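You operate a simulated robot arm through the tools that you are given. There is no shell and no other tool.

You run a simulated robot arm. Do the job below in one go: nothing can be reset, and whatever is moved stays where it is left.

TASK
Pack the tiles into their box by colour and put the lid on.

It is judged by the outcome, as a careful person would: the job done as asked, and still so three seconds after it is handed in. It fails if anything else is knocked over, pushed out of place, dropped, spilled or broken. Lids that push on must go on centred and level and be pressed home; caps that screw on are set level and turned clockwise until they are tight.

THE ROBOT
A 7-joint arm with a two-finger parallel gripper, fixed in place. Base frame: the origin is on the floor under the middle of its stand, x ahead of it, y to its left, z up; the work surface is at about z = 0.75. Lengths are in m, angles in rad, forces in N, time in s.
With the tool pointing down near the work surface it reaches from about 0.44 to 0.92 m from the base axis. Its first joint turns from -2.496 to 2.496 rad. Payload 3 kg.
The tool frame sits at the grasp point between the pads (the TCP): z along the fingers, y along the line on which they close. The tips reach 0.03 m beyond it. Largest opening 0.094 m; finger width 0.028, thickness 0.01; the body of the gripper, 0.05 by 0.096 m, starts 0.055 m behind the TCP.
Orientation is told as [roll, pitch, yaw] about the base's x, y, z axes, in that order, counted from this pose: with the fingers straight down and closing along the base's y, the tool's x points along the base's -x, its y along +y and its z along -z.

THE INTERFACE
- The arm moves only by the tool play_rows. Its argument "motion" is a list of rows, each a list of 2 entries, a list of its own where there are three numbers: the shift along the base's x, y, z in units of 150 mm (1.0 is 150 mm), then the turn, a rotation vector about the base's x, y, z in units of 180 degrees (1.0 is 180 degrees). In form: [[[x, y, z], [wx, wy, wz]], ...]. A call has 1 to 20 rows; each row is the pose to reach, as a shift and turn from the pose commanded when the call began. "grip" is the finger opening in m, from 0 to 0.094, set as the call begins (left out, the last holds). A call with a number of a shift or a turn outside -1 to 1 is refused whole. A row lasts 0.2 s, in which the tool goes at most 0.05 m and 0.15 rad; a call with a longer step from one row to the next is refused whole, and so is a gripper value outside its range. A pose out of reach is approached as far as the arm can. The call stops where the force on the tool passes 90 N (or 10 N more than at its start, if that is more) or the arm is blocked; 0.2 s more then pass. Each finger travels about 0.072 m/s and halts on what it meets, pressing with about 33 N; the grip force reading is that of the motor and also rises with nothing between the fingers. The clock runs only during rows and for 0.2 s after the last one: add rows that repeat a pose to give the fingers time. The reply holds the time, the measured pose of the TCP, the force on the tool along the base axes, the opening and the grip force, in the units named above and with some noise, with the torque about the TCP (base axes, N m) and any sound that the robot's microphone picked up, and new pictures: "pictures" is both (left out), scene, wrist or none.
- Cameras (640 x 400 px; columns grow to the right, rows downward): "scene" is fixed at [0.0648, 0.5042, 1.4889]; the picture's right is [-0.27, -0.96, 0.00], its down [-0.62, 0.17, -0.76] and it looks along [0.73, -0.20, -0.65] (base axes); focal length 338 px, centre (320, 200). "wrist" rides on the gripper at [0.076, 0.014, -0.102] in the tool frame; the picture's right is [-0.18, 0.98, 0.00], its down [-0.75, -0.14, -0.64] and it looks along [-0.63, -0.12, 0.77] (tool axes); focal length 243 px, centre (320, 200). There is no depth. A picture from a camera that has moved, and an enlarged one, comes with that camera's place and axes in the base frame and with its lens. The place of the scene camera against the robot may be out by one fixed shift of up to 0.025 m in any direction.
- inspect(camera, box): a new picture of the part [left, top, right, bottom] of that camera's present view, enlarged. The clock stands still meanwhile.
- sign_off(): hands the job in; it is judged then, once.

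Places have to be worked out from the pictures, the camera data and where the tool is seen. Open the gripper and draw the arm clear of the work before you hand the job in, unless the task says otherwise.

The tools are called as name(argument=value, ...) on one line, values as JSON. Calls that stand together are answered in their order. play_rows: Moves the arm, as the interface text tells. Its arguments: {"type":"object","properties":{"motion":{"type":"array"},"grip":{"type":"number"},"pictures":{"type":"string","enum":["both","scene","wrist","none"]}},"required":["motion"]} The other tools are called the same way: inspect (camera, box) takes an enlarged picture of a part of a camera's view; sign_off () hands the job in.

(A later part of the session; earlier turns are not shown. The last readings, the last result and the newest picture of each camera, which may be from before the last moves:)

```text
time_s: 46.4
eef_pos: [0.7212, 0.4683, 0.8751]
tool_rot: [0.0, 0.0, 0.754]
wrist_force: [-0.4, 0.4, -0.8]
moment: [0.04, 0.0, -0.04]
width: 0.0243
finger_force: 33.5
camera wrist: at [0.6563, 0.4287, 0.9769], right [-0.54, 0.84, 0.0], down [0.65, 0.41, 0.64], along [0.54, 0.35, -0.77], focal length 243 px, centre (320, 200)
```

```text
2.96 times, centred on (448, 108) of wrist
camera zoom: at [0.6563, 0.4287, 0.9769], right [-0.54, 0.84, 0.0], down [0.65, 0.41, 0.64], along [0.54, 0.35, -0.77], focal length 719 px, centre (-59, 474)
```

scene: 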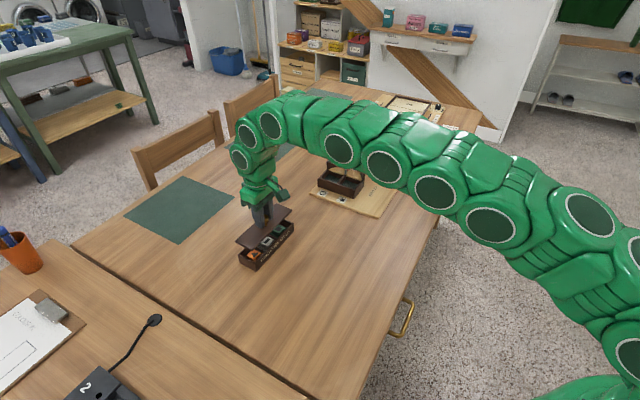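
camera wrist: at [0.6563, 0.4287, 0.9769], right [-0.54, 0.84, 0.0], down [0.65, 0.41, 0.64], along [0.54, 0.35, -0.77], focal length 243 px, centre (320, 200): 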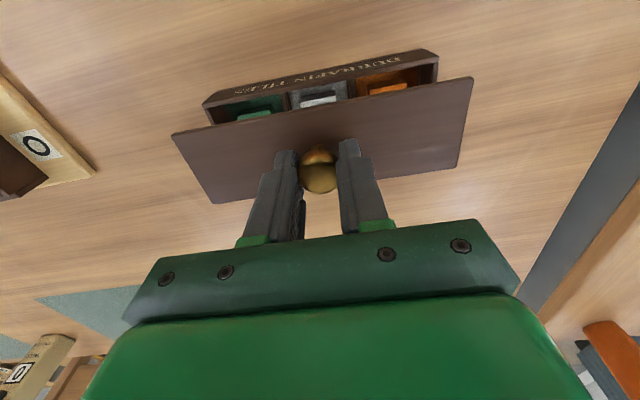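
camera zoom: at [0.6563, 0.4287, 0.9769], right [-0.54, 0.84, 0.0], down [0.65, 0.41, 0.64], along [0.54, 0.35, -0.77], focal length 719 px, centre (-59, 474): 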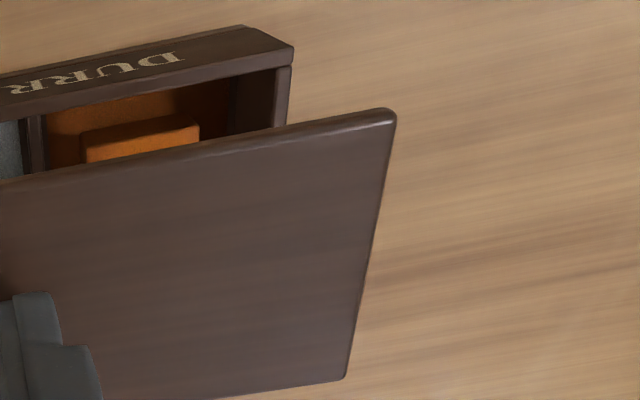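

By these measurements the lid and box are parallel and agree within about 1 mm. I lower to a few mm above the rim to compare again with less parallax.

play_rows(motion=[[[-0.002, 0.0025, -0.05], [0, 0, 0]], [[-0.002, 0.0025, -0.12], [0, 0, 0]], [[-0.002, 0.0025, -0.19], [0, 0, 0]], [[-0.002, 0.0025, -0.22], [0, 0, 0]], [[-0.002, 0.0025, -0.22], [0, 0, 0]], [[-0.002, 0.0025, -0.22], [0, 0, 0]]], pictures="both")

inspect(camera="wrist", box=[164, 100, 244, 212])

inspect(camera="wrist", box=[404, 55, 484, 175])

inspect(camera="scene", box=[226, 195, 310, 279])

```text
time_s: 47.8
eef_pos: [0.7226, 0.4699, 0.8427]
tool_rot: [0.002, 0.001, 0.755]
wrist_force: [0.2, 0.2, -0.5]
moment: [0.0, 0.0, 0.0]
width: 0.0247
finger_force: 33.6
camera wrist: at [0.6558, 0.4292, 0.9445], right [-0.54, 0.84, 0.0], down [0.65, 0.41, 0.64], along [0.54, 0.35, -0.77], focal length 243 px, centre (320, 200)
```

scene: 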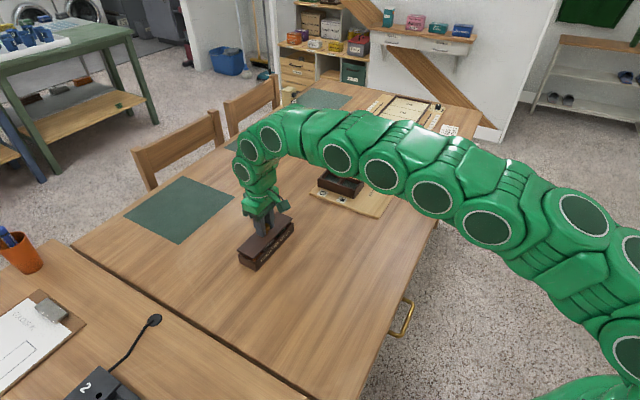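
wrist: 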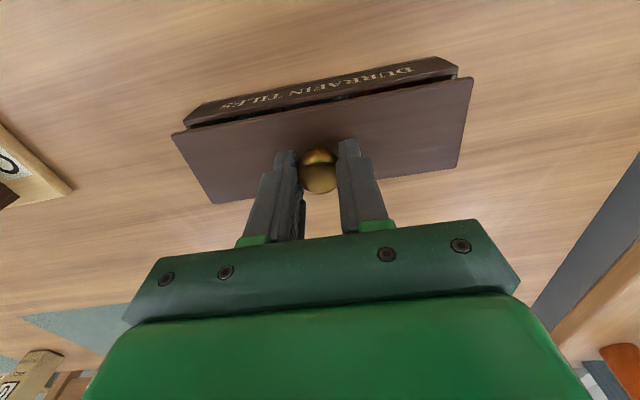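

```text
3.57 times, centred on (204, 156) of wrist
camera zoom: at [0.6558, 0.4292, 0.9445], right [-0.54, 0.84, 0.0], down [0.65, 0.41, 0.64], along [0.54, 0.35, -0.77], focal length 866 px, centre (734, 357)
```

zoom: 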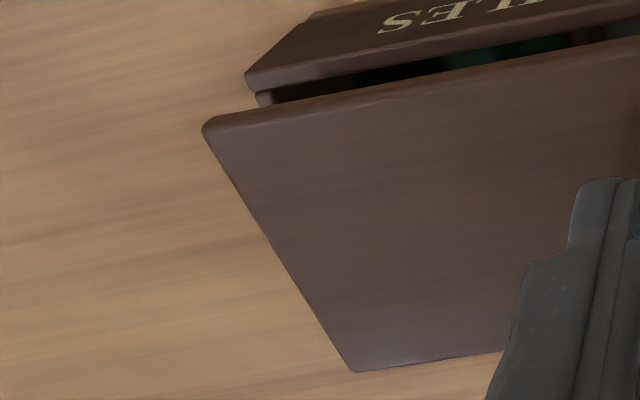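

```text
3.33 times, centred on (444, 115) of wrist
camera zoom: at [0.6558, 0.4292, 0.9445], right [-0.54, 0.84, 0.0], down [0.65, 0.41, 0.64], along [0.54, 0.35, -0.77], focal length 809 px, centre (-93, 483)
```

zoom: 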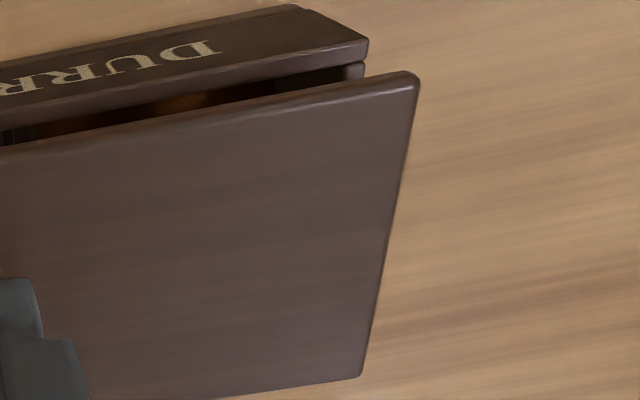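

```text
4.76 times, centred on (268, 237) of scene
camera zoom: at [0.0648, 0.5042, 1.4889], right [-0.27, -0.96, 0.0], down [-0.62, 0.17, -0.76], along [0.73, -0.2, -0.65], focal length 1609 px, centre (568, 24)
```

zoom: 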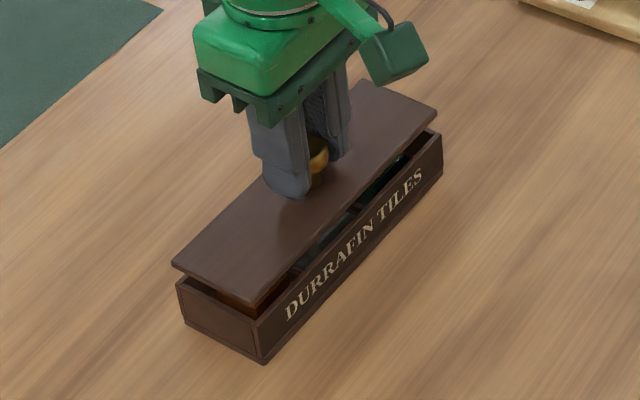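

The lid and box line up along their length within 0.2 mm; I check the cross direction with the scene camera close up.

inspect(camera="scene", box=[232, 236, 264, 268])

inspect(camera="scene", box=[272, 205, 304, 237])

```text
12.50 times, centred on (248, 252) of scene
camera zoom: at [0.0648, 0.5042, 1.4889], right [-0.27, -0.96, 0.0], down [-0.62, 0.17, -0.76], along [0.73, -0.2, -0.65], focal length 4223 px, centre (1220, -450)
```

zoom: 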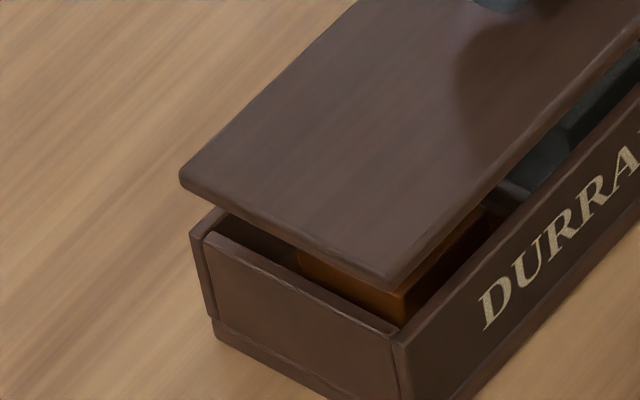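

```text
12.50 times, centred on (288, 221) of scene
camera zoom: at [0.0648, 0.5042, 1.4889], right [-0.27, -0.96, 0.0], down [-0.62, 0.17, -0.76], along [0.73, -0.2, -0.65], focal length 4223 px, centre (720, -62)
```

zoom: 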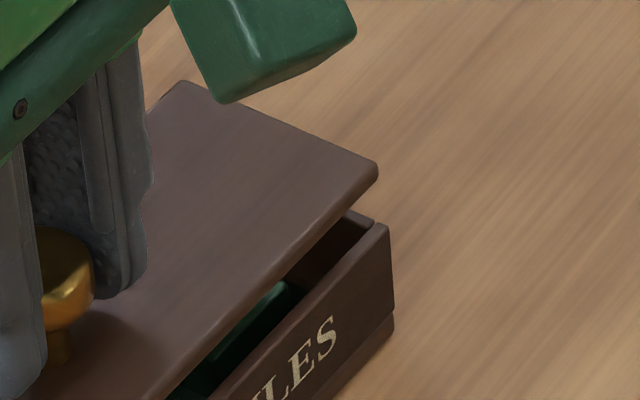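

I zoom in more on the box's orange-end corners to pin down the cross offset.

inspect(camera="scene", box=[244, 254, 258, 268])

inspect(camera="scene", box=[236, 241, 250, 255])

inspect(camera="scene", box=[284, 212, 298, 226])

```text
16.00 times, centred on (251, 261) of scene
camera zoom: at [0.0648, 0.5042, 1.4889], right [-0.27, -0.96, 0.0], down [-0.62, 0.17, -0.76], along [0.73, -0.2, -0.65], focal length 5405 px, centre (1424, -776)
```

zoom: 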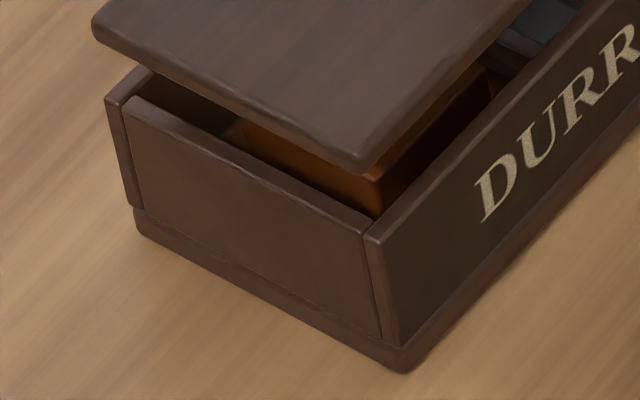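

```text
16.00 times, centred on (243, 248) of scene
camera zoom: at [0.0648, 0.5042, 1.4889], right [-0.27, -0.96, 0.0], down [-0.62, 0.17, -0.76], along [0.73, -0.2, -0.65], focal length 5405 px, centre (1552, -568)
```

zoom: 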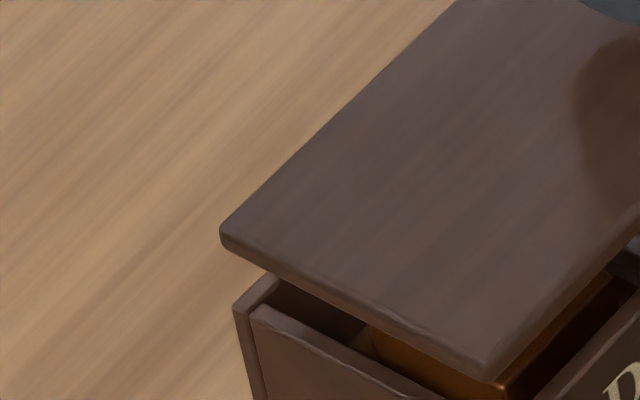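

```text
16.00 times, centred on (291, 219) of scene
camera zoom: at [0.0648, 0.5042, 1.4889], right [-0.27, -0.96, 0.0], down [-0.62, 0.17, -0.76], along [0.73, -0.2, -0.65], focal length 5405 px, centre (784, -104)
```

zoom: 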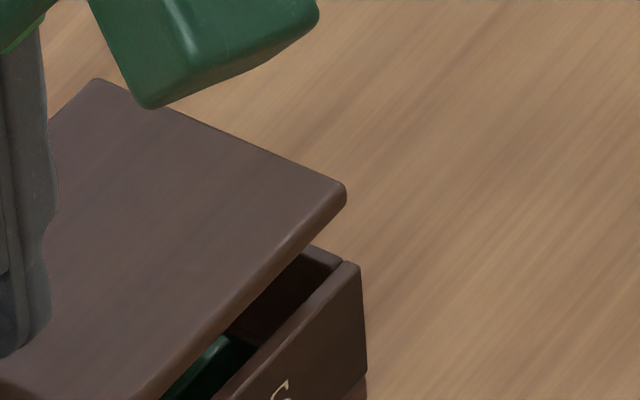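

Scene and wrist views agree the lid is centred lengthwise but perhaps 0.7 mm too far to the back. I correct that and lower slowly to where the plug should meet the rim, watching the force.

play_rows(motion=[[[-0.0034, -0.0032, 0], [0, 0, 0]], [[-0.0034, -0.0032, -0.015], [0, 0, 0]], [[-0.0034, -0.0032, -0.03], [0, 0, 0]], [[-0.0034, -0.0032, -0.04], [0, 0, 0]], [[-0.0034, -0.0032, -0.045], [0, 0, 0]], [[-0.0034, -0.0032, -0.045], [0, 0, 0]]], pictures="both")

inspect(camera="wrist", box=[160, 60, 480, 212])

inspect(camera="scene", box=[232, 210, 300, 270])

```text
time_s: 49.2
eef_pos: [0.7208, 0.4688, 0.8359]
tool_rot: [0.001, 0.002, 0.751]
wrist_force: [0.3, 1.2, -0.6]
moment: [0.01, 0.03, 0.04]
width: 0.0245
finger_force: 32.9
camera wrist: at [0.6555, 0.4284, 0.9375], right [-0.54, 0.84, 0.0], down [0.65, 0.41, 0.64], along [0.54, 0.35, -0.77], focal length 243 px, centre (320, 200)
```

scene: 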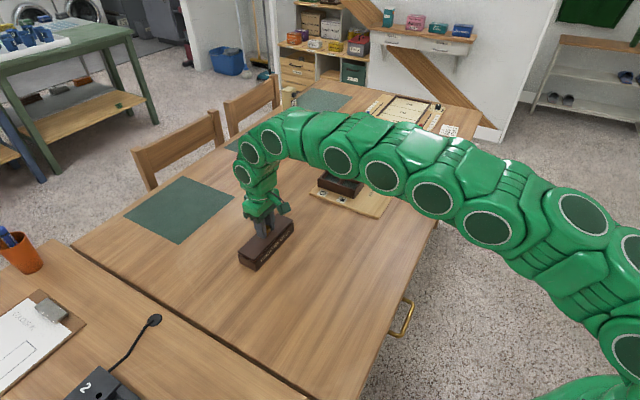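
wrist: 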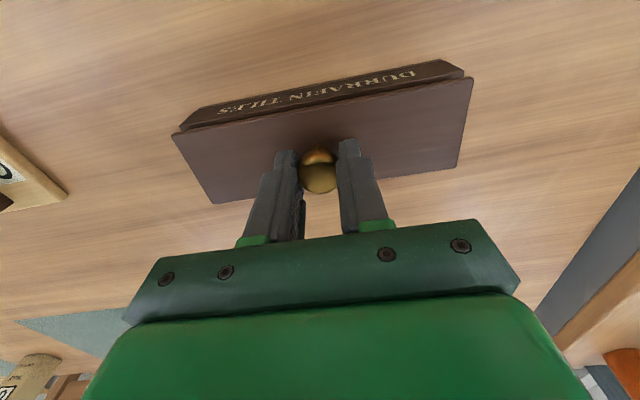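

```text
2.00 times, centred on (320, 136) of wrist
camera zoom: at [0.6555, 0.4284, 0.9375], right [-0.54, 0.84, 0.0], down [0.65, 0.41, 0.64], along [0.54, 0.35, -0.77], focal length 485 px, centre (320, 328)
```

zoom: 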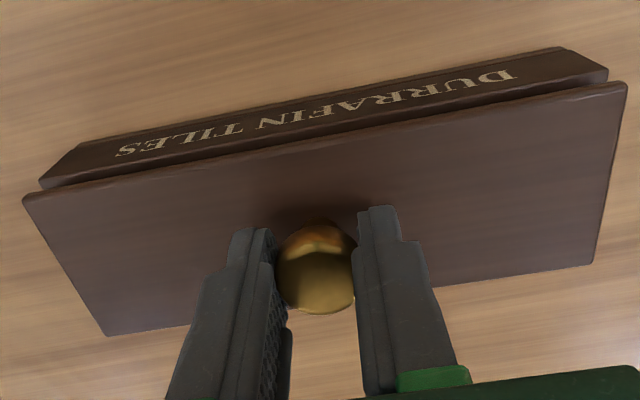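

```text
6.67 times, centred on (266, 240) of scene
camera zoom: at [0.0648, 0.5042, 1.4889], right [-0.27, -0.96, 0.0], down [-0.62, 0.17, -0.76], along [0.73, -0.2, -0.65], focal length 2252 px, centre (680, -67)
```

zoom: 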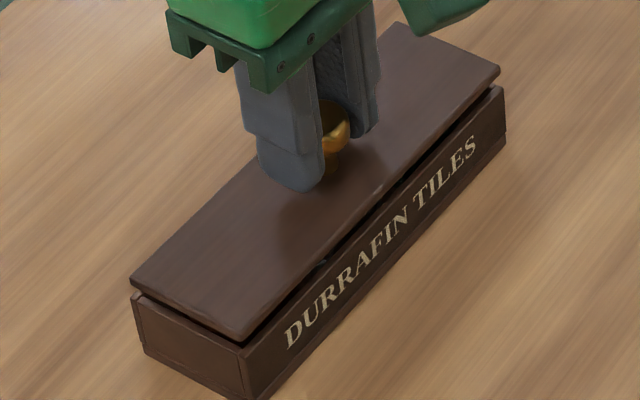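

No contact yet; about 8 mm remain. I check both ends again at this height.

inspect(camera="wrist", box=[164, 95, 228, 145])

inspect(camera="wrist", box=[418, 50, 482, 100])

inspect(camera="scene", box=[234, 244, 262, 270])

inspect(camera="scene", box=[276, 208, 300, 232])

```text
8.00 times, centred on (196, 120) of wrist
camera zoom: at [0.6555, 0.4284, 0.9375], right [-0.54, 0.84, 0.0], down [0.65, 0.41, 0.64], along [0.54, 0.35, -0.77], focal length 1941 px, centre (1312, 840)
```

zoom: 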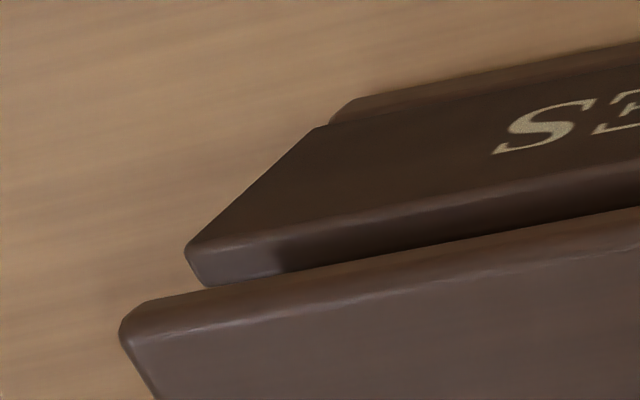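

```text
8.00 times, centred on (450, 75) of wrist
camera zoom: at [0.6555, 0.4284, 0.9375], right [-0.54, 0.84, 0.0], down [0.65, 0.41, 0.64], along [0.54, 0.35, -0.77], focal length 1941 px, centre (-720, 1200)
```

zoom: 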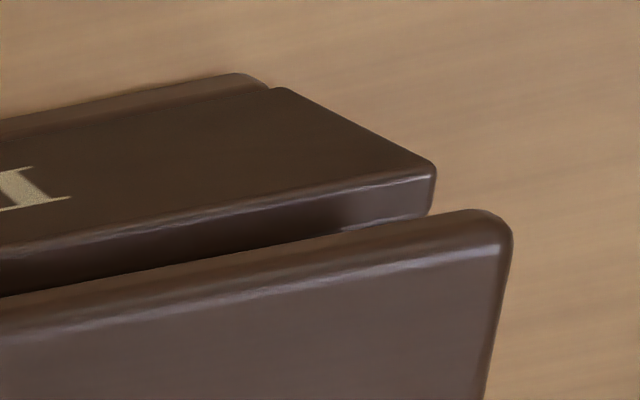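

```text
15.38 times, centred on (248, 257) of scene
camera zoom: at [0.0648, 0.5042, 1.4889], right [-0.27, -0.96, 0.0], down [-0.62, 0.17, -0.76], along [0.73, -0.2, -0.65], focal length 5197 px, centre (1428, -677)
```

zoom: 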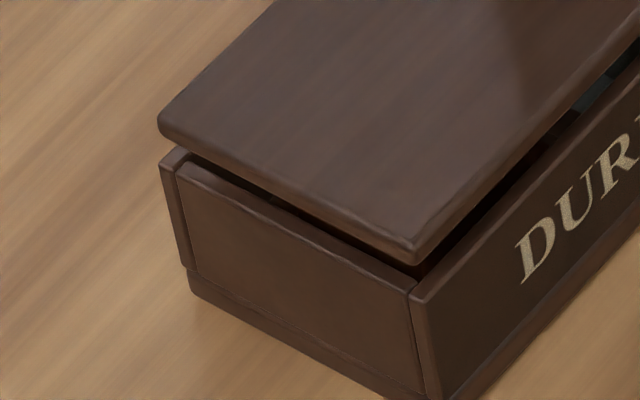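

```text
16.00 times, centred on (288, 220) of scene
camera zoom: at [0.0648, 0.5042, 1.4889], right [-0.27, -0.96, 0.0], down [-0.62, 0.17, -0.76], along [0.73, -0.2, -0.65], focal length 5405 px, centre (832, -120)
```

zoom: 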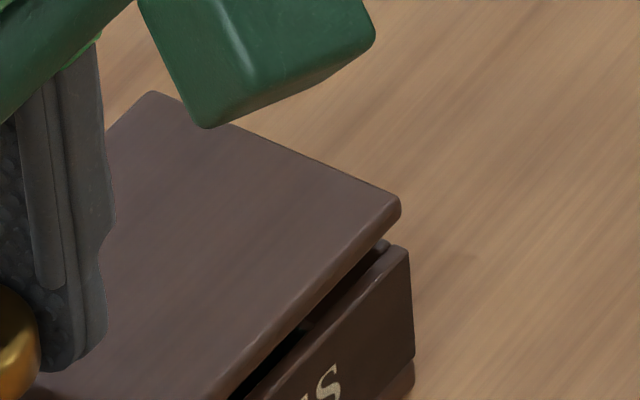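

The ends line up within about half a millimetre in every view. I lower further in small steps, watching the force for plug contact.

play_rows(motion=[[[0, 0, -0.007], [0, 0, 0]], [[0, 0, -0.014], [0, 0, 0]], [[0, 0, -0.02], [0, 0, 0]], [[0, 0, -0.02], [0, 0, 0]]], pictures="none")

```text
time_s: 50.2
eef_pos: [0.7214, 0.4679, 0.8324]
tool_rot: [0.0, 0.0, 0.752]
wrist_force: [0.1, -0.3, -0.2]
moment: [-0.01, 0.0, 0.01]
width: 0.0245
finger_force: 32.8
```

Still free at z 0.832. I continue down 1.5 mm at a time.

play_rows(motion=[[[0, 0, -0.005], [0, 0, 0]], [[0, 0, -0.01], [0, 0, 0]], [[0, 0, -0.01], [0, 0, 0]]], pictures="none")

play_rows(motion=[[[0, 0, -0.005], [0, 0, 0]], [[0, 0, -0.01], [0, 0, 0]], [[0, 0, -0.01], [0, 0, 0]]], pictures="both")

```text
time_s: 51.0
eef_pos: [0.722, 0.4685, 0.8311]
tool_rot: [0.0, -0.001, 0.752]
wrist_force: [-0.7, -0.7, -0.3]
moment: [0.01, -0.03, 0.03]
width: 0.0245
finger_force: 32.9
```

```text
time_s: 51.8
eef_pos: [0.721, 0.4702, 0.83]
tool_rot: [-0.001, -0.002, 0.751]
wrist_force: [-0.6, -0.3, -1.9]
moment: [0.02, 0.0, 0.0]
width: 0.0243
finger_force: 32.6
camera wrist: at [0.6553, 0.4282, 0.9314], right [-0.54, 0.84, 0.0], down [0.65, 0.41, 0.64], along [0.54, 0.35, -0.77], focal length 243 px, centre (320, 200)
```

scene: 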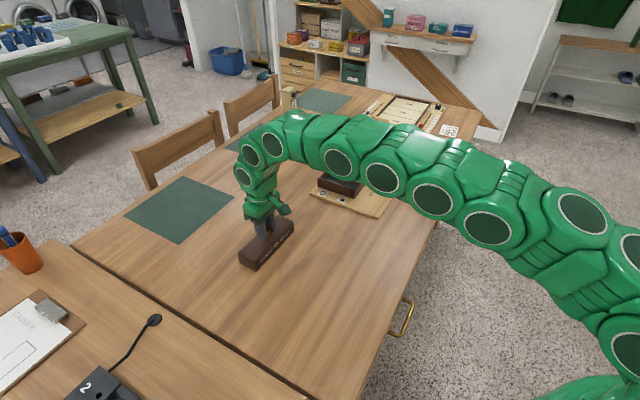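
wrist: 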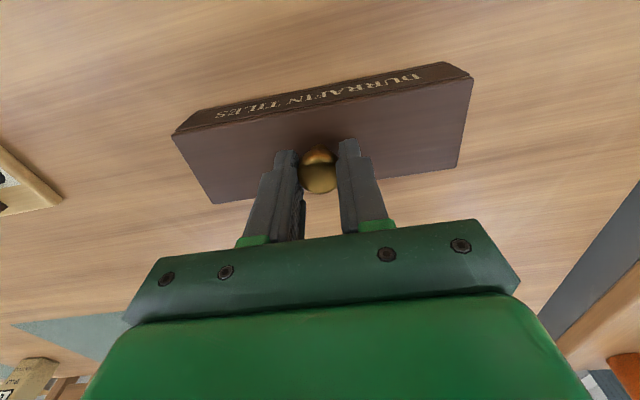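

No resistance yet near z 0.830. I look closely at the gap from both cameras.

inspect(camera="wrist", box=[164, 95, 228, 145])

inspect(camera="wrist", box=[418, 50, 482, 100])

inspect(camera="scene", box=[234, 244, 262, 270])

inspect(camera="scene", box=[276, 208, 300, 232])

```text
8.00 times, centred on (196, 120) of wrist
camera zoom: at [0.6553, 0.4282, 0.9314], right [-0.54, 0.84, 0.0], down [0.65, 0.41, 0.64], along [0.54, 0.35, -0.77], focal length 1941 px, centre (1312, 840)
```

zoom: 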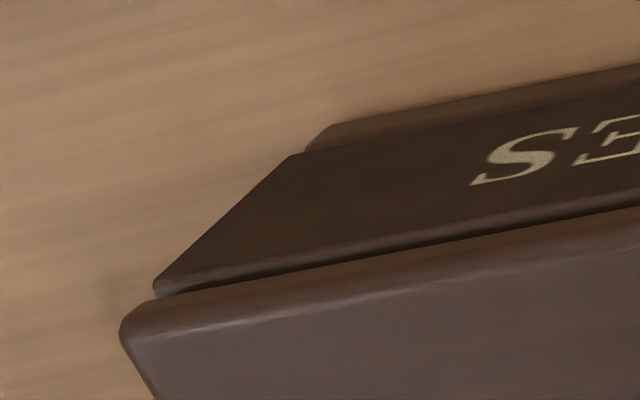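

```text
8.00 times, centred on (450, 75) of wrist
camera zoom: at [0.6553, 0.4282, 0.9314], right [-0.54, 0.84, 0.0], down [0.65, 0.41, 0.64], along [0.54, 0.35, -0.77], focal length 1941 px, centre (-720, 1200)
```

zoom: 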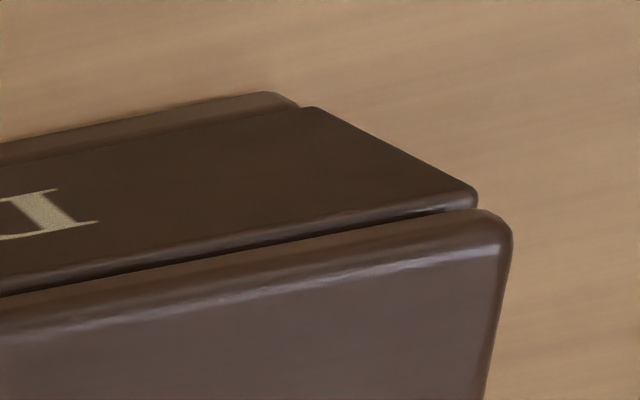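

```text
15.38 times, centred on (248, 257) of scene
camera zoom: at [0.0648, 0.5042, 1.4889], right [-0.27, -0.96, 0.0], down [-0.62, 0.17, -0.76], along [0.73, -0.2, -0.65], focal length 5197 px, centre (1428, -677)
```

zoom: 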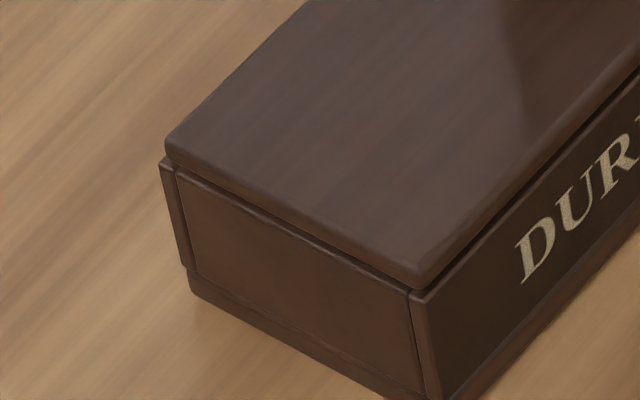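

```text
16.00 times, centred on (288, 220) of scene
camera zoom: at [0.0648, 0.5042, 1.4889], right [-0.27, -0.96, 0.0], down [-0.62, 0.17, -0.76], along [0.73, -0.2, -0.65], focal length 5405 px, centre (832, -120)
```

zoom: 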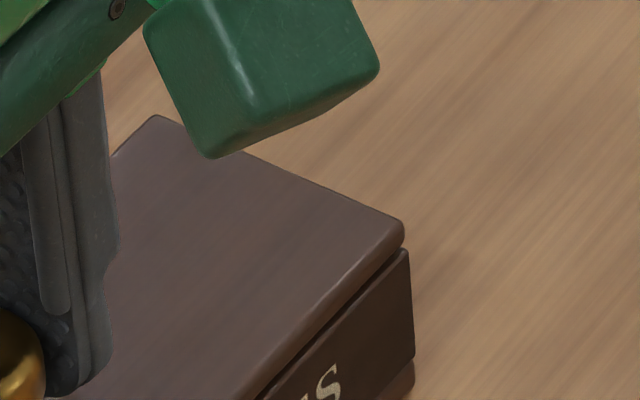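

The plug has entered freely and only about 2 mm remain. I go on lowering until the plate meets the rim.

play_rows(motion=[[[0, 0, -0.006], [0, 0, 0]], [[0, 0, -0.012], [0, 0, 0]], [[0, 0, -0.012], [0, 0, 0]]], pictures="none")

```text
time_s: 52.6
eef_pos: [0.7206, 0.4685, 0.8283]
tool_rot: [0.002, 0.0, 0.753]
wrist_force: [-2.0, -2.4, 9.7]
moment: [-0.1, 0.1, 0.03]
width: 0.0241
finger_force: 33.1
```

Contact begins (about 10 N) with little side force. I press down a bit further to seat it.

play_rows(motion=[[[0, 0, -0.005], [0, 0, 0]], [[0, 0, -0.01], [0, 0, 0]], [[0, 0, -0.01], [0, 0, 0]]], pictures="none")

```text
time_s: 53.4
eef_pos: [0.7208, 0.4696, 0.8278]
tool_rot: [0.0, -0.002, 0.752]
wrist_force: [-6.2, -6.7, 34.3]
moment: [-0.16, 0.14, 0.01]
width: 0.0248
finger_force: 32.9
```

The force rose to 34 N with about 9 N pushing the lid toward the box front, so the plug may be touching the back wall. I look at the gap.

inspect(camera="wrist", box=[164, 95, 228, 145])

inspect(camera="wrist", box=[418, 50, 482, 100])

inspect(camera="scene", box=[234, 244, 262, 270])

inspect(camera="scene", box=[276, 208, 300, 232])

```text
8.00 times, centred on (196, 120) of wrist
camera zoom: at [0.6554, 0.4287, 0.9295], right [-0.54, 0.84, 0.0], down [0.65, 0.41, 0.64], along [0.54, 0.35, -0.77], focal length 1941 px, centre (1312, 840)
```

zoom: 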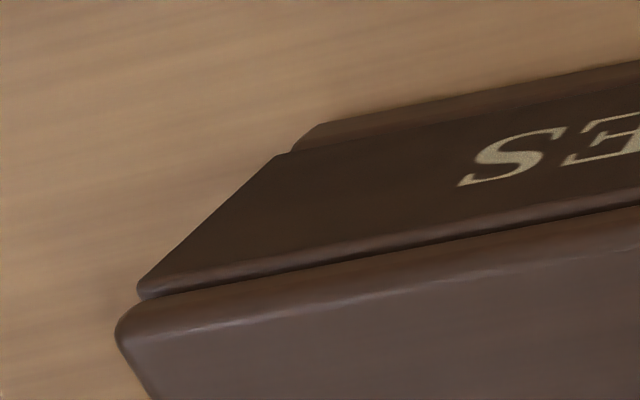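

```text
8.00 times, centred on (450, 75) of wrist
camera zoom: at [0.6554, 0.4287, 0.9295], right [-0.54, 0.84, 0.0], down [0.65, 0.41, 0.64], along [0.54, 0.35, -0.77], focal length 1941 px, centre (-720, 1200)
```

zoom: 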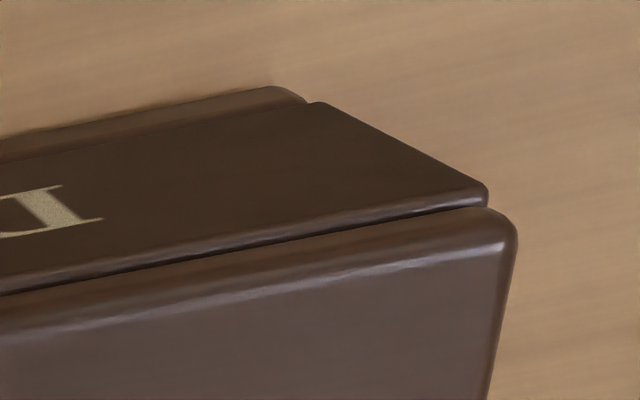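

```text
15.38 times, centred on (248, 257) of scene
camera zoom: at [0.0648, 0.5042, 1.4889], right [-0.27, -0.96, 0.0], down [-0.62, 0.17, -0.76], along [0.73, -0.2, -0.65], focal length 5197 px, centre (1428, -677)
```

zoom: 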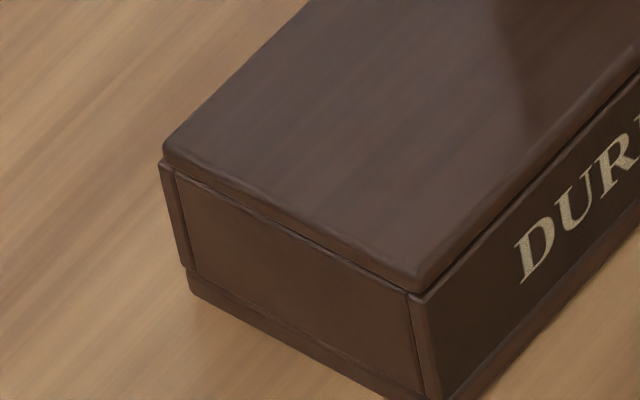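

```text
16.00 times, centred on (288, 220) of scene
camera zoom: at [0.0648, 0.5042, 1.4889], right [-0.27, -0.96, 0.0], down [-0.62, 0.17, -0.76], along [0.73, -0.2, -0.65], focal length 5405 px, centre (832, -120)
```

zoom: 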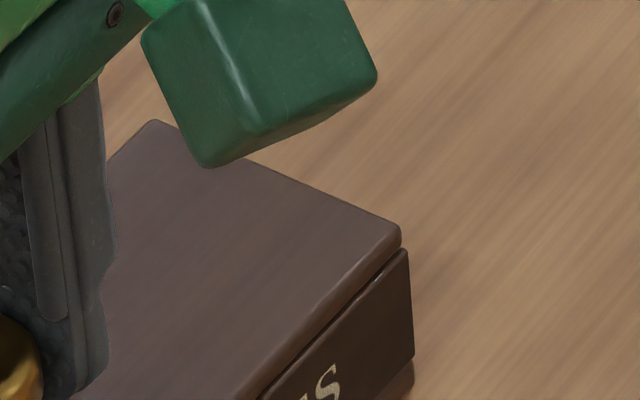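

The lid is essentially on the rim, but inset more at the front than it should be, matching the push. I ease off, shift 0.8 mm to the front and lower again.

play_rows(motion=[[[0, 0, 0.01], [0, 0, 0]], [[0, 0, 0.018], [0, 0, 0]], [[-0.0039, -0.0037, 0.018], [0, 0, 0]], [[-0.0039, -0.0037, 0.018], [0, 0, 0]]], pictures="none")

play_rows(motion=[[[0, 0, -0.006], [0, 0, 0]], [[0, 0, -0.01], [0, 0, 0]], [[0, 0, -0.01], [0, 0, 0]]], pictures="none")

```text
time_s: 54.4
eef_pos: [0.7208, 0.4685, 0.8294]
tool_rot: [0.002, 0.001, 0.754]
wrist_force: [0.2, -0.4, -1.1]
moment: [-0.01, 0.0, -0.01]
width: 0.0244
finger_force: 33.0
```

```text
time_s: 55.2
eef_pos: [0.7208, 0.4675, 0.8299]
tool_rot: [0.001, 0.0, 0.753]
wrist_force: [-1.0, 0.8, 3.3]
moment: [0.07, -0.12, 0.03]
width: 0.0244
finger_force: 32.8
```

Light contact now (3 N). I continue pressing in small steps.

play_rows(motion=[[[0, 0, -0.005], [0, 0, 0]], [[0, 0, -0.01], [0, 0, 0]], [[0, 0, -0.01], [0, 0, 0]]], pictures="none")

```text
time_s: 56.0
eef_pos: [0.7212, 0.4684, 0.827]
tool_rot: [-0.001, -0.001, 0.754]
wrist_force: [-11.3, -4.7, 33.0]
moment: [-0.21, 0.34, 0.0]
width: 0.0242
finger_force: 33.2
```

Force is 33 N with the load centre within about 3 mm of the lid's middle, which suggests the plate is bearing on the whole rim. I check the pictures.

inspect(camera="wrist", box=[164, 95, 228, 145])

inspect(camera="wrist", box=[418, 50, 482, 100])

inspect(camera="scene", box=[234, 244, 262, 270])

inspect(camera="scene", box=[276, 208, 300, 232])

```text
8.00 times, centred on (196, 120) of wrist
camera zoom: at [0.6549, 0.4281, 0.9293], right [-0.54, 0.84, 0.0], down [0.65, 0.41, 0.64], along [0.54, 0.35, -0.77], focal length 1941 px, centre (1312, 840)
```

zoom: 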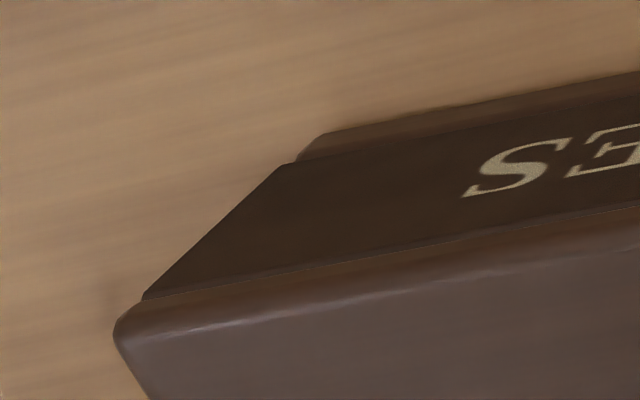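

```text
8.00 times, centred on (450, 75) of wrist
camera zoom: at [0.6549, 0.4281, 0.9293], right [-0.54, 0.84, 0.0], down [0.65, 0.41, 0.64], along [0.54, 0.35, -0.77], focal length 1941 px, centre (-720, 1200)
```

zoom: 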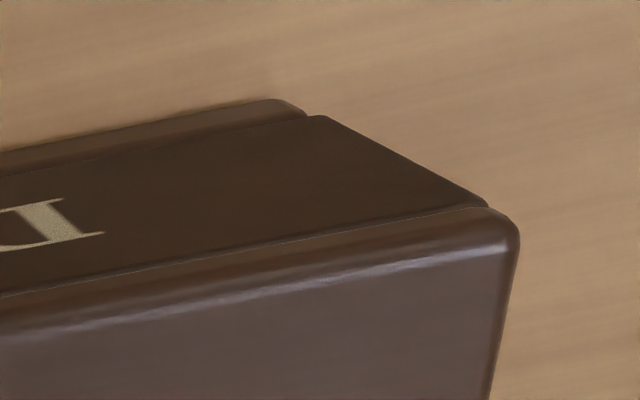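

```text
15.38 times, centred on (248, 257) of scene
camera zoom: at [0.0648, 0.5042, 1.4889], right [-0.27, -0.96, 0.0], down [-0.62, 0.17, -0.76], along [0.73, -0.2, -0.65], focal length 5197 px, centre (1428, -677)
```

zoom: 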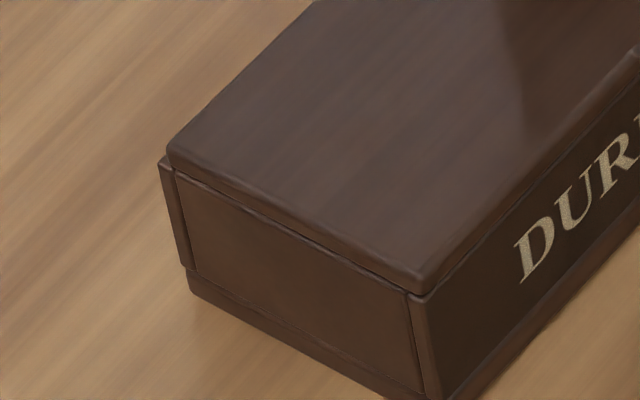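

```text
16.00 times, centred on (288, 220) of scene
camera zoom: at [0.0648, 0.5042, 1.4889], right [-0.27, -0.96, 0.0], down [-0.62, 0.17, -0.76], along [0.73, -0.2, -0.65], focal length 5405 px, centre (832, -120)
```

zoom: 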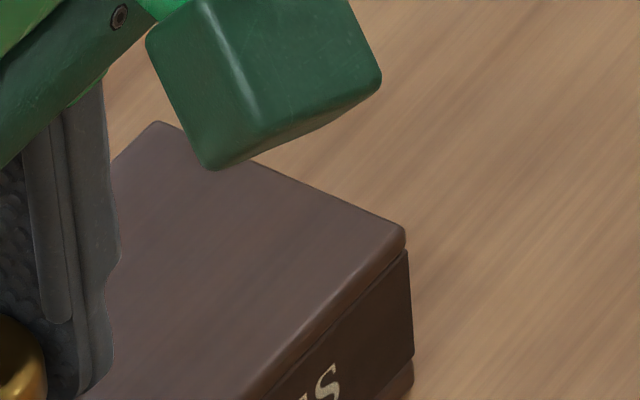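

The front gap has closed and the lid is inset evenly (about 1 mm) front and back. I press a little harder to see whether it moves any further.

play_rows(motion=[[[0, 0, -0.005], [0, 0, 0]], [[0, 0, -0.008], [0, 0, 0]], [[0, 0, -0.008], [0, 0, 0]]], pictures="none")

```text
time_s: 56.8
eef_pos: [0.7195, 0.4685, 0.8265]
tool_rot: [-0.001, -0.002, 0.756]
wrist_force: [4.1, 6.5, 34.0]
moment: [0.21, -0.09, -0.03]
width: 0.0247
finger_force: 33.4
```

Force stayed at 34 N while moving about 1 mm further, so either the lid sank in or the fingers slid on the knob. I look.

inspect(camera="wrist", box=[164, 95, 228, 145])

inspect(camera="wrist", box=[418, 50, 482, 100])

inspect(camera="scene", box=[234, 244, 262, 270])

inspect(camera="scene", box=[276, 208, 300, 232])

```text
8.00 times, centred on (196, 120) of wrist
camera zoom: at [0.655, 0.4281, 0.9277], right [-0.54, 0.84, 0.0], down [0.64, 0.41, 0.64], along [0.54, 0.35, -0.76], focal length 1941 px, centre (1312, 840)
```

zoom: 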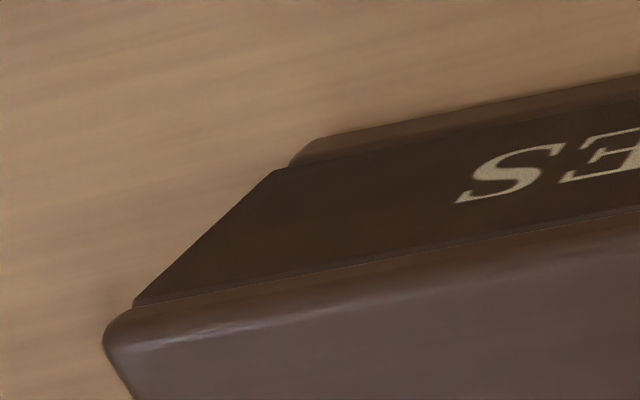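

```text
8.00 times, centred on (450, 75) of wrist
camera zoom: at [0.655, 0.4281, 0.9277], right [-0.54, 0.84, 0.0], down [0.64, 0.41, 0.64], along [0.54, 0.35, -0.76], focal length 1941 px, centre (-720, 1200)
```

zoom: 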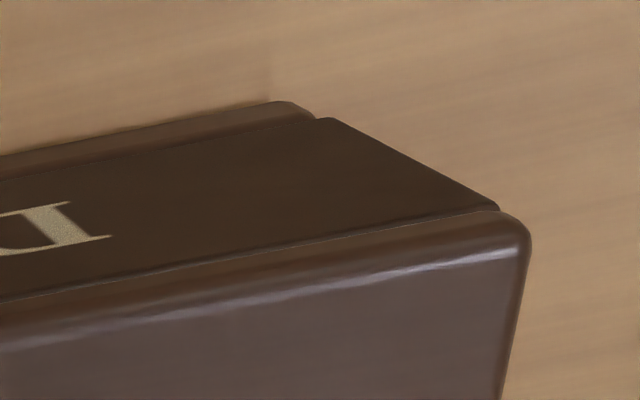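

```text
15.38 times, centred on (248, 257) of scene
camera zoom: at [0.0648, 0.5042, 1.4889], right [-0.27, -0.96, 0.0], down [-0.62, 0.17, -0.76], along [0.73, -0.2, -0.65], focal length 5197 px, centre (1428, -677)
```

zoom: 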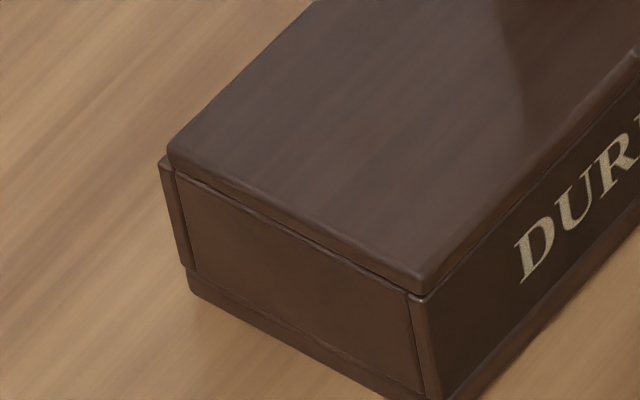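

```text
16.00 times, centred on (288, 220) of scene
camera zoom: at [0.0648, 0.5042, 1.4889], right [-0.27, -0.96, 0.0], down [-0.62, 0.17, -0.76], along [0.73, -0.2, -0.65], focal length 5405 px, centre (832, -120)
```

zoom: 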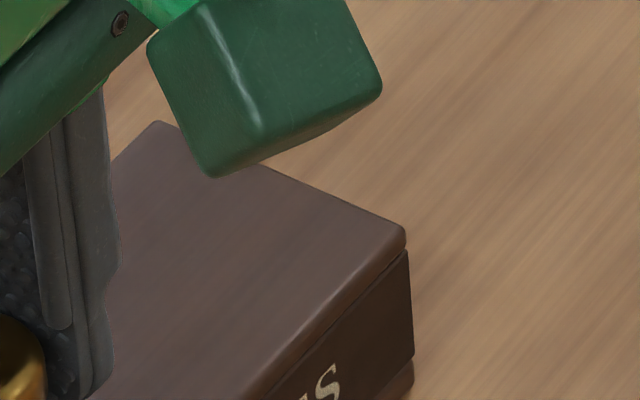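

The lid did not move in the scene view, so it sits firm on the rim and only the fingers slid on the knob. I take off the load and open the fingers.

play_rows(motion=[[[0, 0, 0.008], [0, 0, 0]], [[0, 0, 0.014], [0, 0, 0]], [[0, 0, 0.014], [0, 0, 0]]], pictures="none")

play_rows(motion=[[[0, 0, 0], [0, 0, 0]], [[0, 0, 0], [0, 0, 0]], [[0, 0, 0], [0, 0, 0]], [[0, 0, 0], [0, 0, 0]]], grip=0.05, pictures="none")

```text
time_s: 57.6
eef_pos: [0.7209, 0.4675, 0.8258]
tool_rot: [0.0, -0.001, 0.754]
wrist_force: [1.9, 2.5, 9.2]
moment: [0.22, -0.22, -0.02]
width: 0.0244
finger_force: 33.1
```

```text
time_s: 58.6
eef_pos: [0.7207, 0.467, 0.8273]
tool_rot: [0.001, 0.0, 0.755]
wrist_force: [-0.8, 0.2, -0.4]
moment: [0.0, 0.04, 0.0]
width: 0.0499
finger_force: 0.1
```

The lid is free of the fingers. I rise straight up above the knob and look at how it sits.

play_rows(motion=[[[0, 0, 0.08], [0, 0, 0]], [[0, 0, 0.2], [0, 0, 0]], [[0, 0, 0.35], [0, 0, 0]], [[0, 0, 0.5], [0, 0, 0]], [[0, 0, 0.6], [0, 0, 0]], [[0, 0, 0.6], [0, 0, 0]]], pictures="both")

inspect(camera="wrist", box=[190, 30, 450, 170])

inspect(camera="scene", box=[232, 210, 300, 272])

```text
time_s: 60.0
eef_pos: [0.7206, 0.4688, 0.917]
tool_rot: [0.0, 0.001, 0.753]
wrist_force: [0.2, 0.0, 0.1]
moment: [0.02, -0.01, 0.03]
width: 0.0502
finger_force: 0.1
camera wrist: at [0.6547, 0.4276, 1.0195], right [-0.54, 0.84, 0.0], down [0.65, 0.41, 0.64], along [0.54, 0.35, -0.77], focal length 243 px, centre (320, 200)
```

scene: 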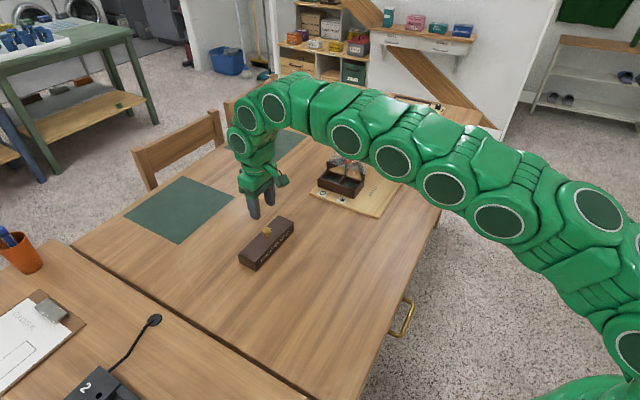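
wrist: 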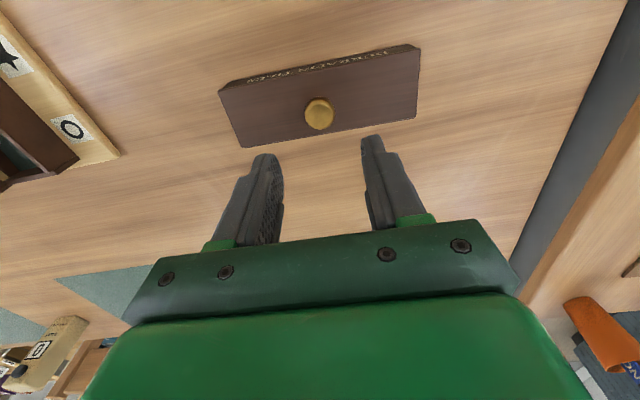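

```text
2.46 times, centred on (320, 100) of wrist
camera zoom: at [0.6547, 0.4276, 1.0195], right [-0.54, 0.84, 0.0], down [0.65, 0.41, 0.64], along [0.54, 0.35, -0.77], focal length 597 px, centre (320, 446)
```

zoom: 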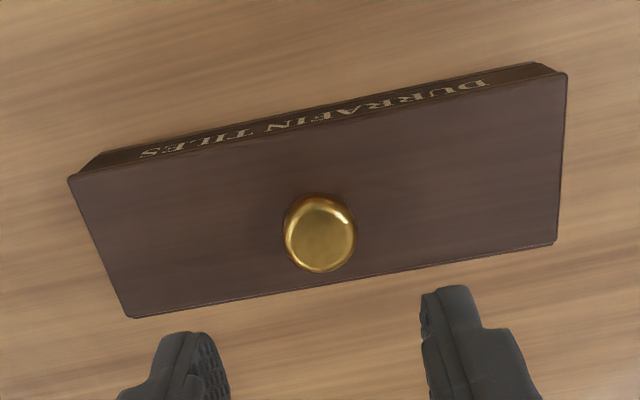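

```text
6.45 times, centred on (266, 241) of scene
camera zoom: at [0.0648, 0.5042, 1.4889], right [-0.27, -0.96, 0.0], down [-0.62, 0.17, -0.76], along [0.73, -0.2, -0.65], focal length 2180 px, centre (668, -64)
```

zoom: 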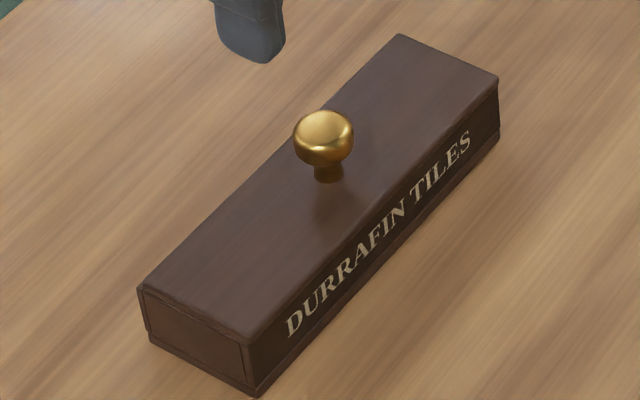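

The lid sits level and flush over the box. To press it home I close the fingers and bring them down onto the knob's top.

play_rows(motion=[[[-0.005, -0.005, 0], [0, 0, 0]], [[-0.005, -0.005, -0.03], [0, 0, 0]], [[-0.005, -0.005, -0.15], [0, 0, 0]], [[-0.005, -0.005, -0.28], [0, 0, 0]], [[-0.005, -0.005, -0.38], [0, 0, 0]], [[-0.005, -0.005, -0.42], [0, 0, 0]], [[-0.005, -0.005, -0.42], [0, 0, 0]]], grip=0.0, pictures="both")

inspect(camera="wrist", box=[250, 110, 390, 210])

inspect(camera="scene", box=[232, 200, 300, 272])

```text
time_s: 61.6
eef_pos: [0.7193, 0.4667, 0.8532]
tool_rot: [-0.001, 0.002, 0.753]
wrist_force: [0.0, 0.9, -0.3]
moment: [0.01, -0.01, 0.01]
width: 0.0
finger_force: 33.5
camera wrist: at [0.6544, 0.4269, 0.9556], right [-0.54, 0.84, 0.0], down [0.65, 0.41, 0.64], along [0.54, 0.35, -0.77], focal length 243 px, centre (320, 200)
```

scene: 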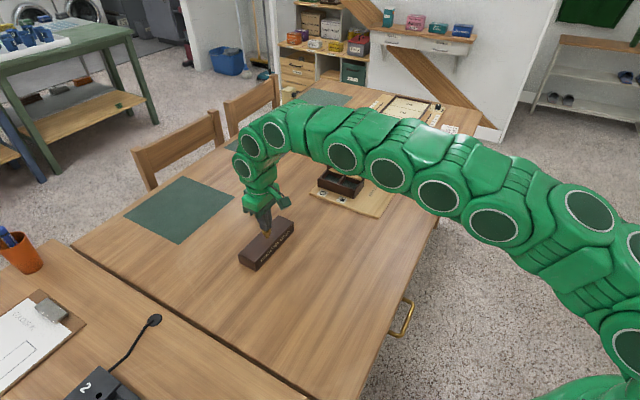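
wrist: 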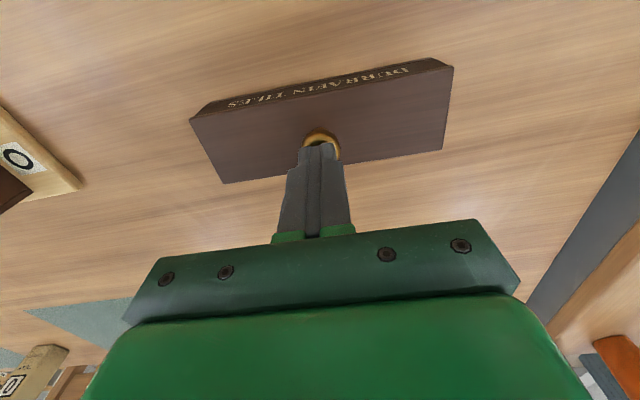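

```text
4.00 times, centred on (320, 160) of wrist
camera zoom: at [0.6544, 0.4269, 0.9556], right [-0.54, 0.84, 0.0], down [0.65, 0.41, 0.64], along [0.54, 0.35, -0.77], focal length 970 px, centre (320, 360)
```

zoom: 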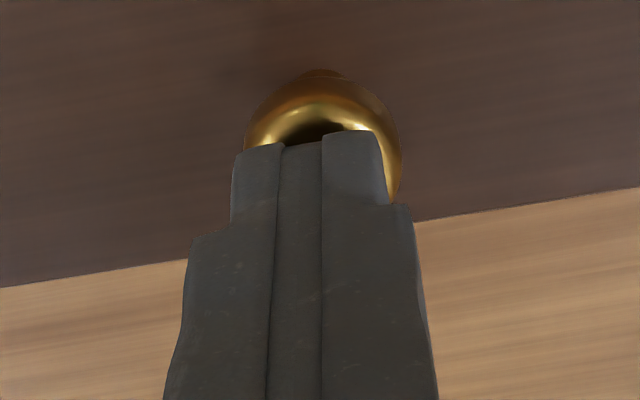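

```text
5.56 times, centred on (266, 236) of scene
camera zoom: at [0.0648, 0.5042, 1.4889], right [-0.27, -0.96, 0.0], down [-0.62, 0.17, -0.76], along [0.73, -0.2, -0.65], focal length 1877 px, centre (620, 0)
```

zoom: 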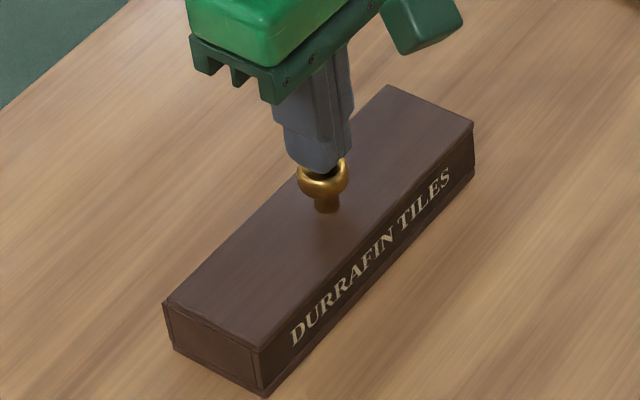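

The closed fingertips are right over the knob. I shift 1 mm to centre and press down gently.

play_rows(motion=[[[-0.0046, 0.0048, 0], [0, 0, 0]], [[-0.0046, 0.0048, -0.01], [0, 0, 0]], [[-0.0046, 0.0048, -0.02], [0, 0, 0]], [[-0.0046, 0.0048, -0.027], [0, 0, 0]], [[-0.0046, 0.0048, -0.027], [0, 0, 0]]], pictures="none")

```text
time_s: 62.8
eef_pos: [0.7194, 0.4685, 0.8497]
tool_rot: [0.0, 0.0, 0.754]
wrist_force: [-0.8, -0.4, 5.6]
moment: [-0.03, 0.06, -0.01]
width: 0.0001
finger_force: 33.3
```

Contact with the knob top. I press to about 50 N.

play_rows(motion=[[[0, 0, -0.005], [0, 0, 0]], [[0, 0, -0.01], [0, 0, 0]], [[0, 0, -0.015], [0, 0, 0]], [[0, 0, -0.015], [0, 0, 0]]], pictures="none")

```text
time_s: 63.8
eef_pos: [0.7196, 0.4682, 0.8488]
tool_rot: [0.0, -0.003, 0.751]
wrist_force: [-9.1, -5.5, 46.8]
moment: [-0.24, 0.39, 0.01]
width: 0.0001
finger_force: 33.0
```

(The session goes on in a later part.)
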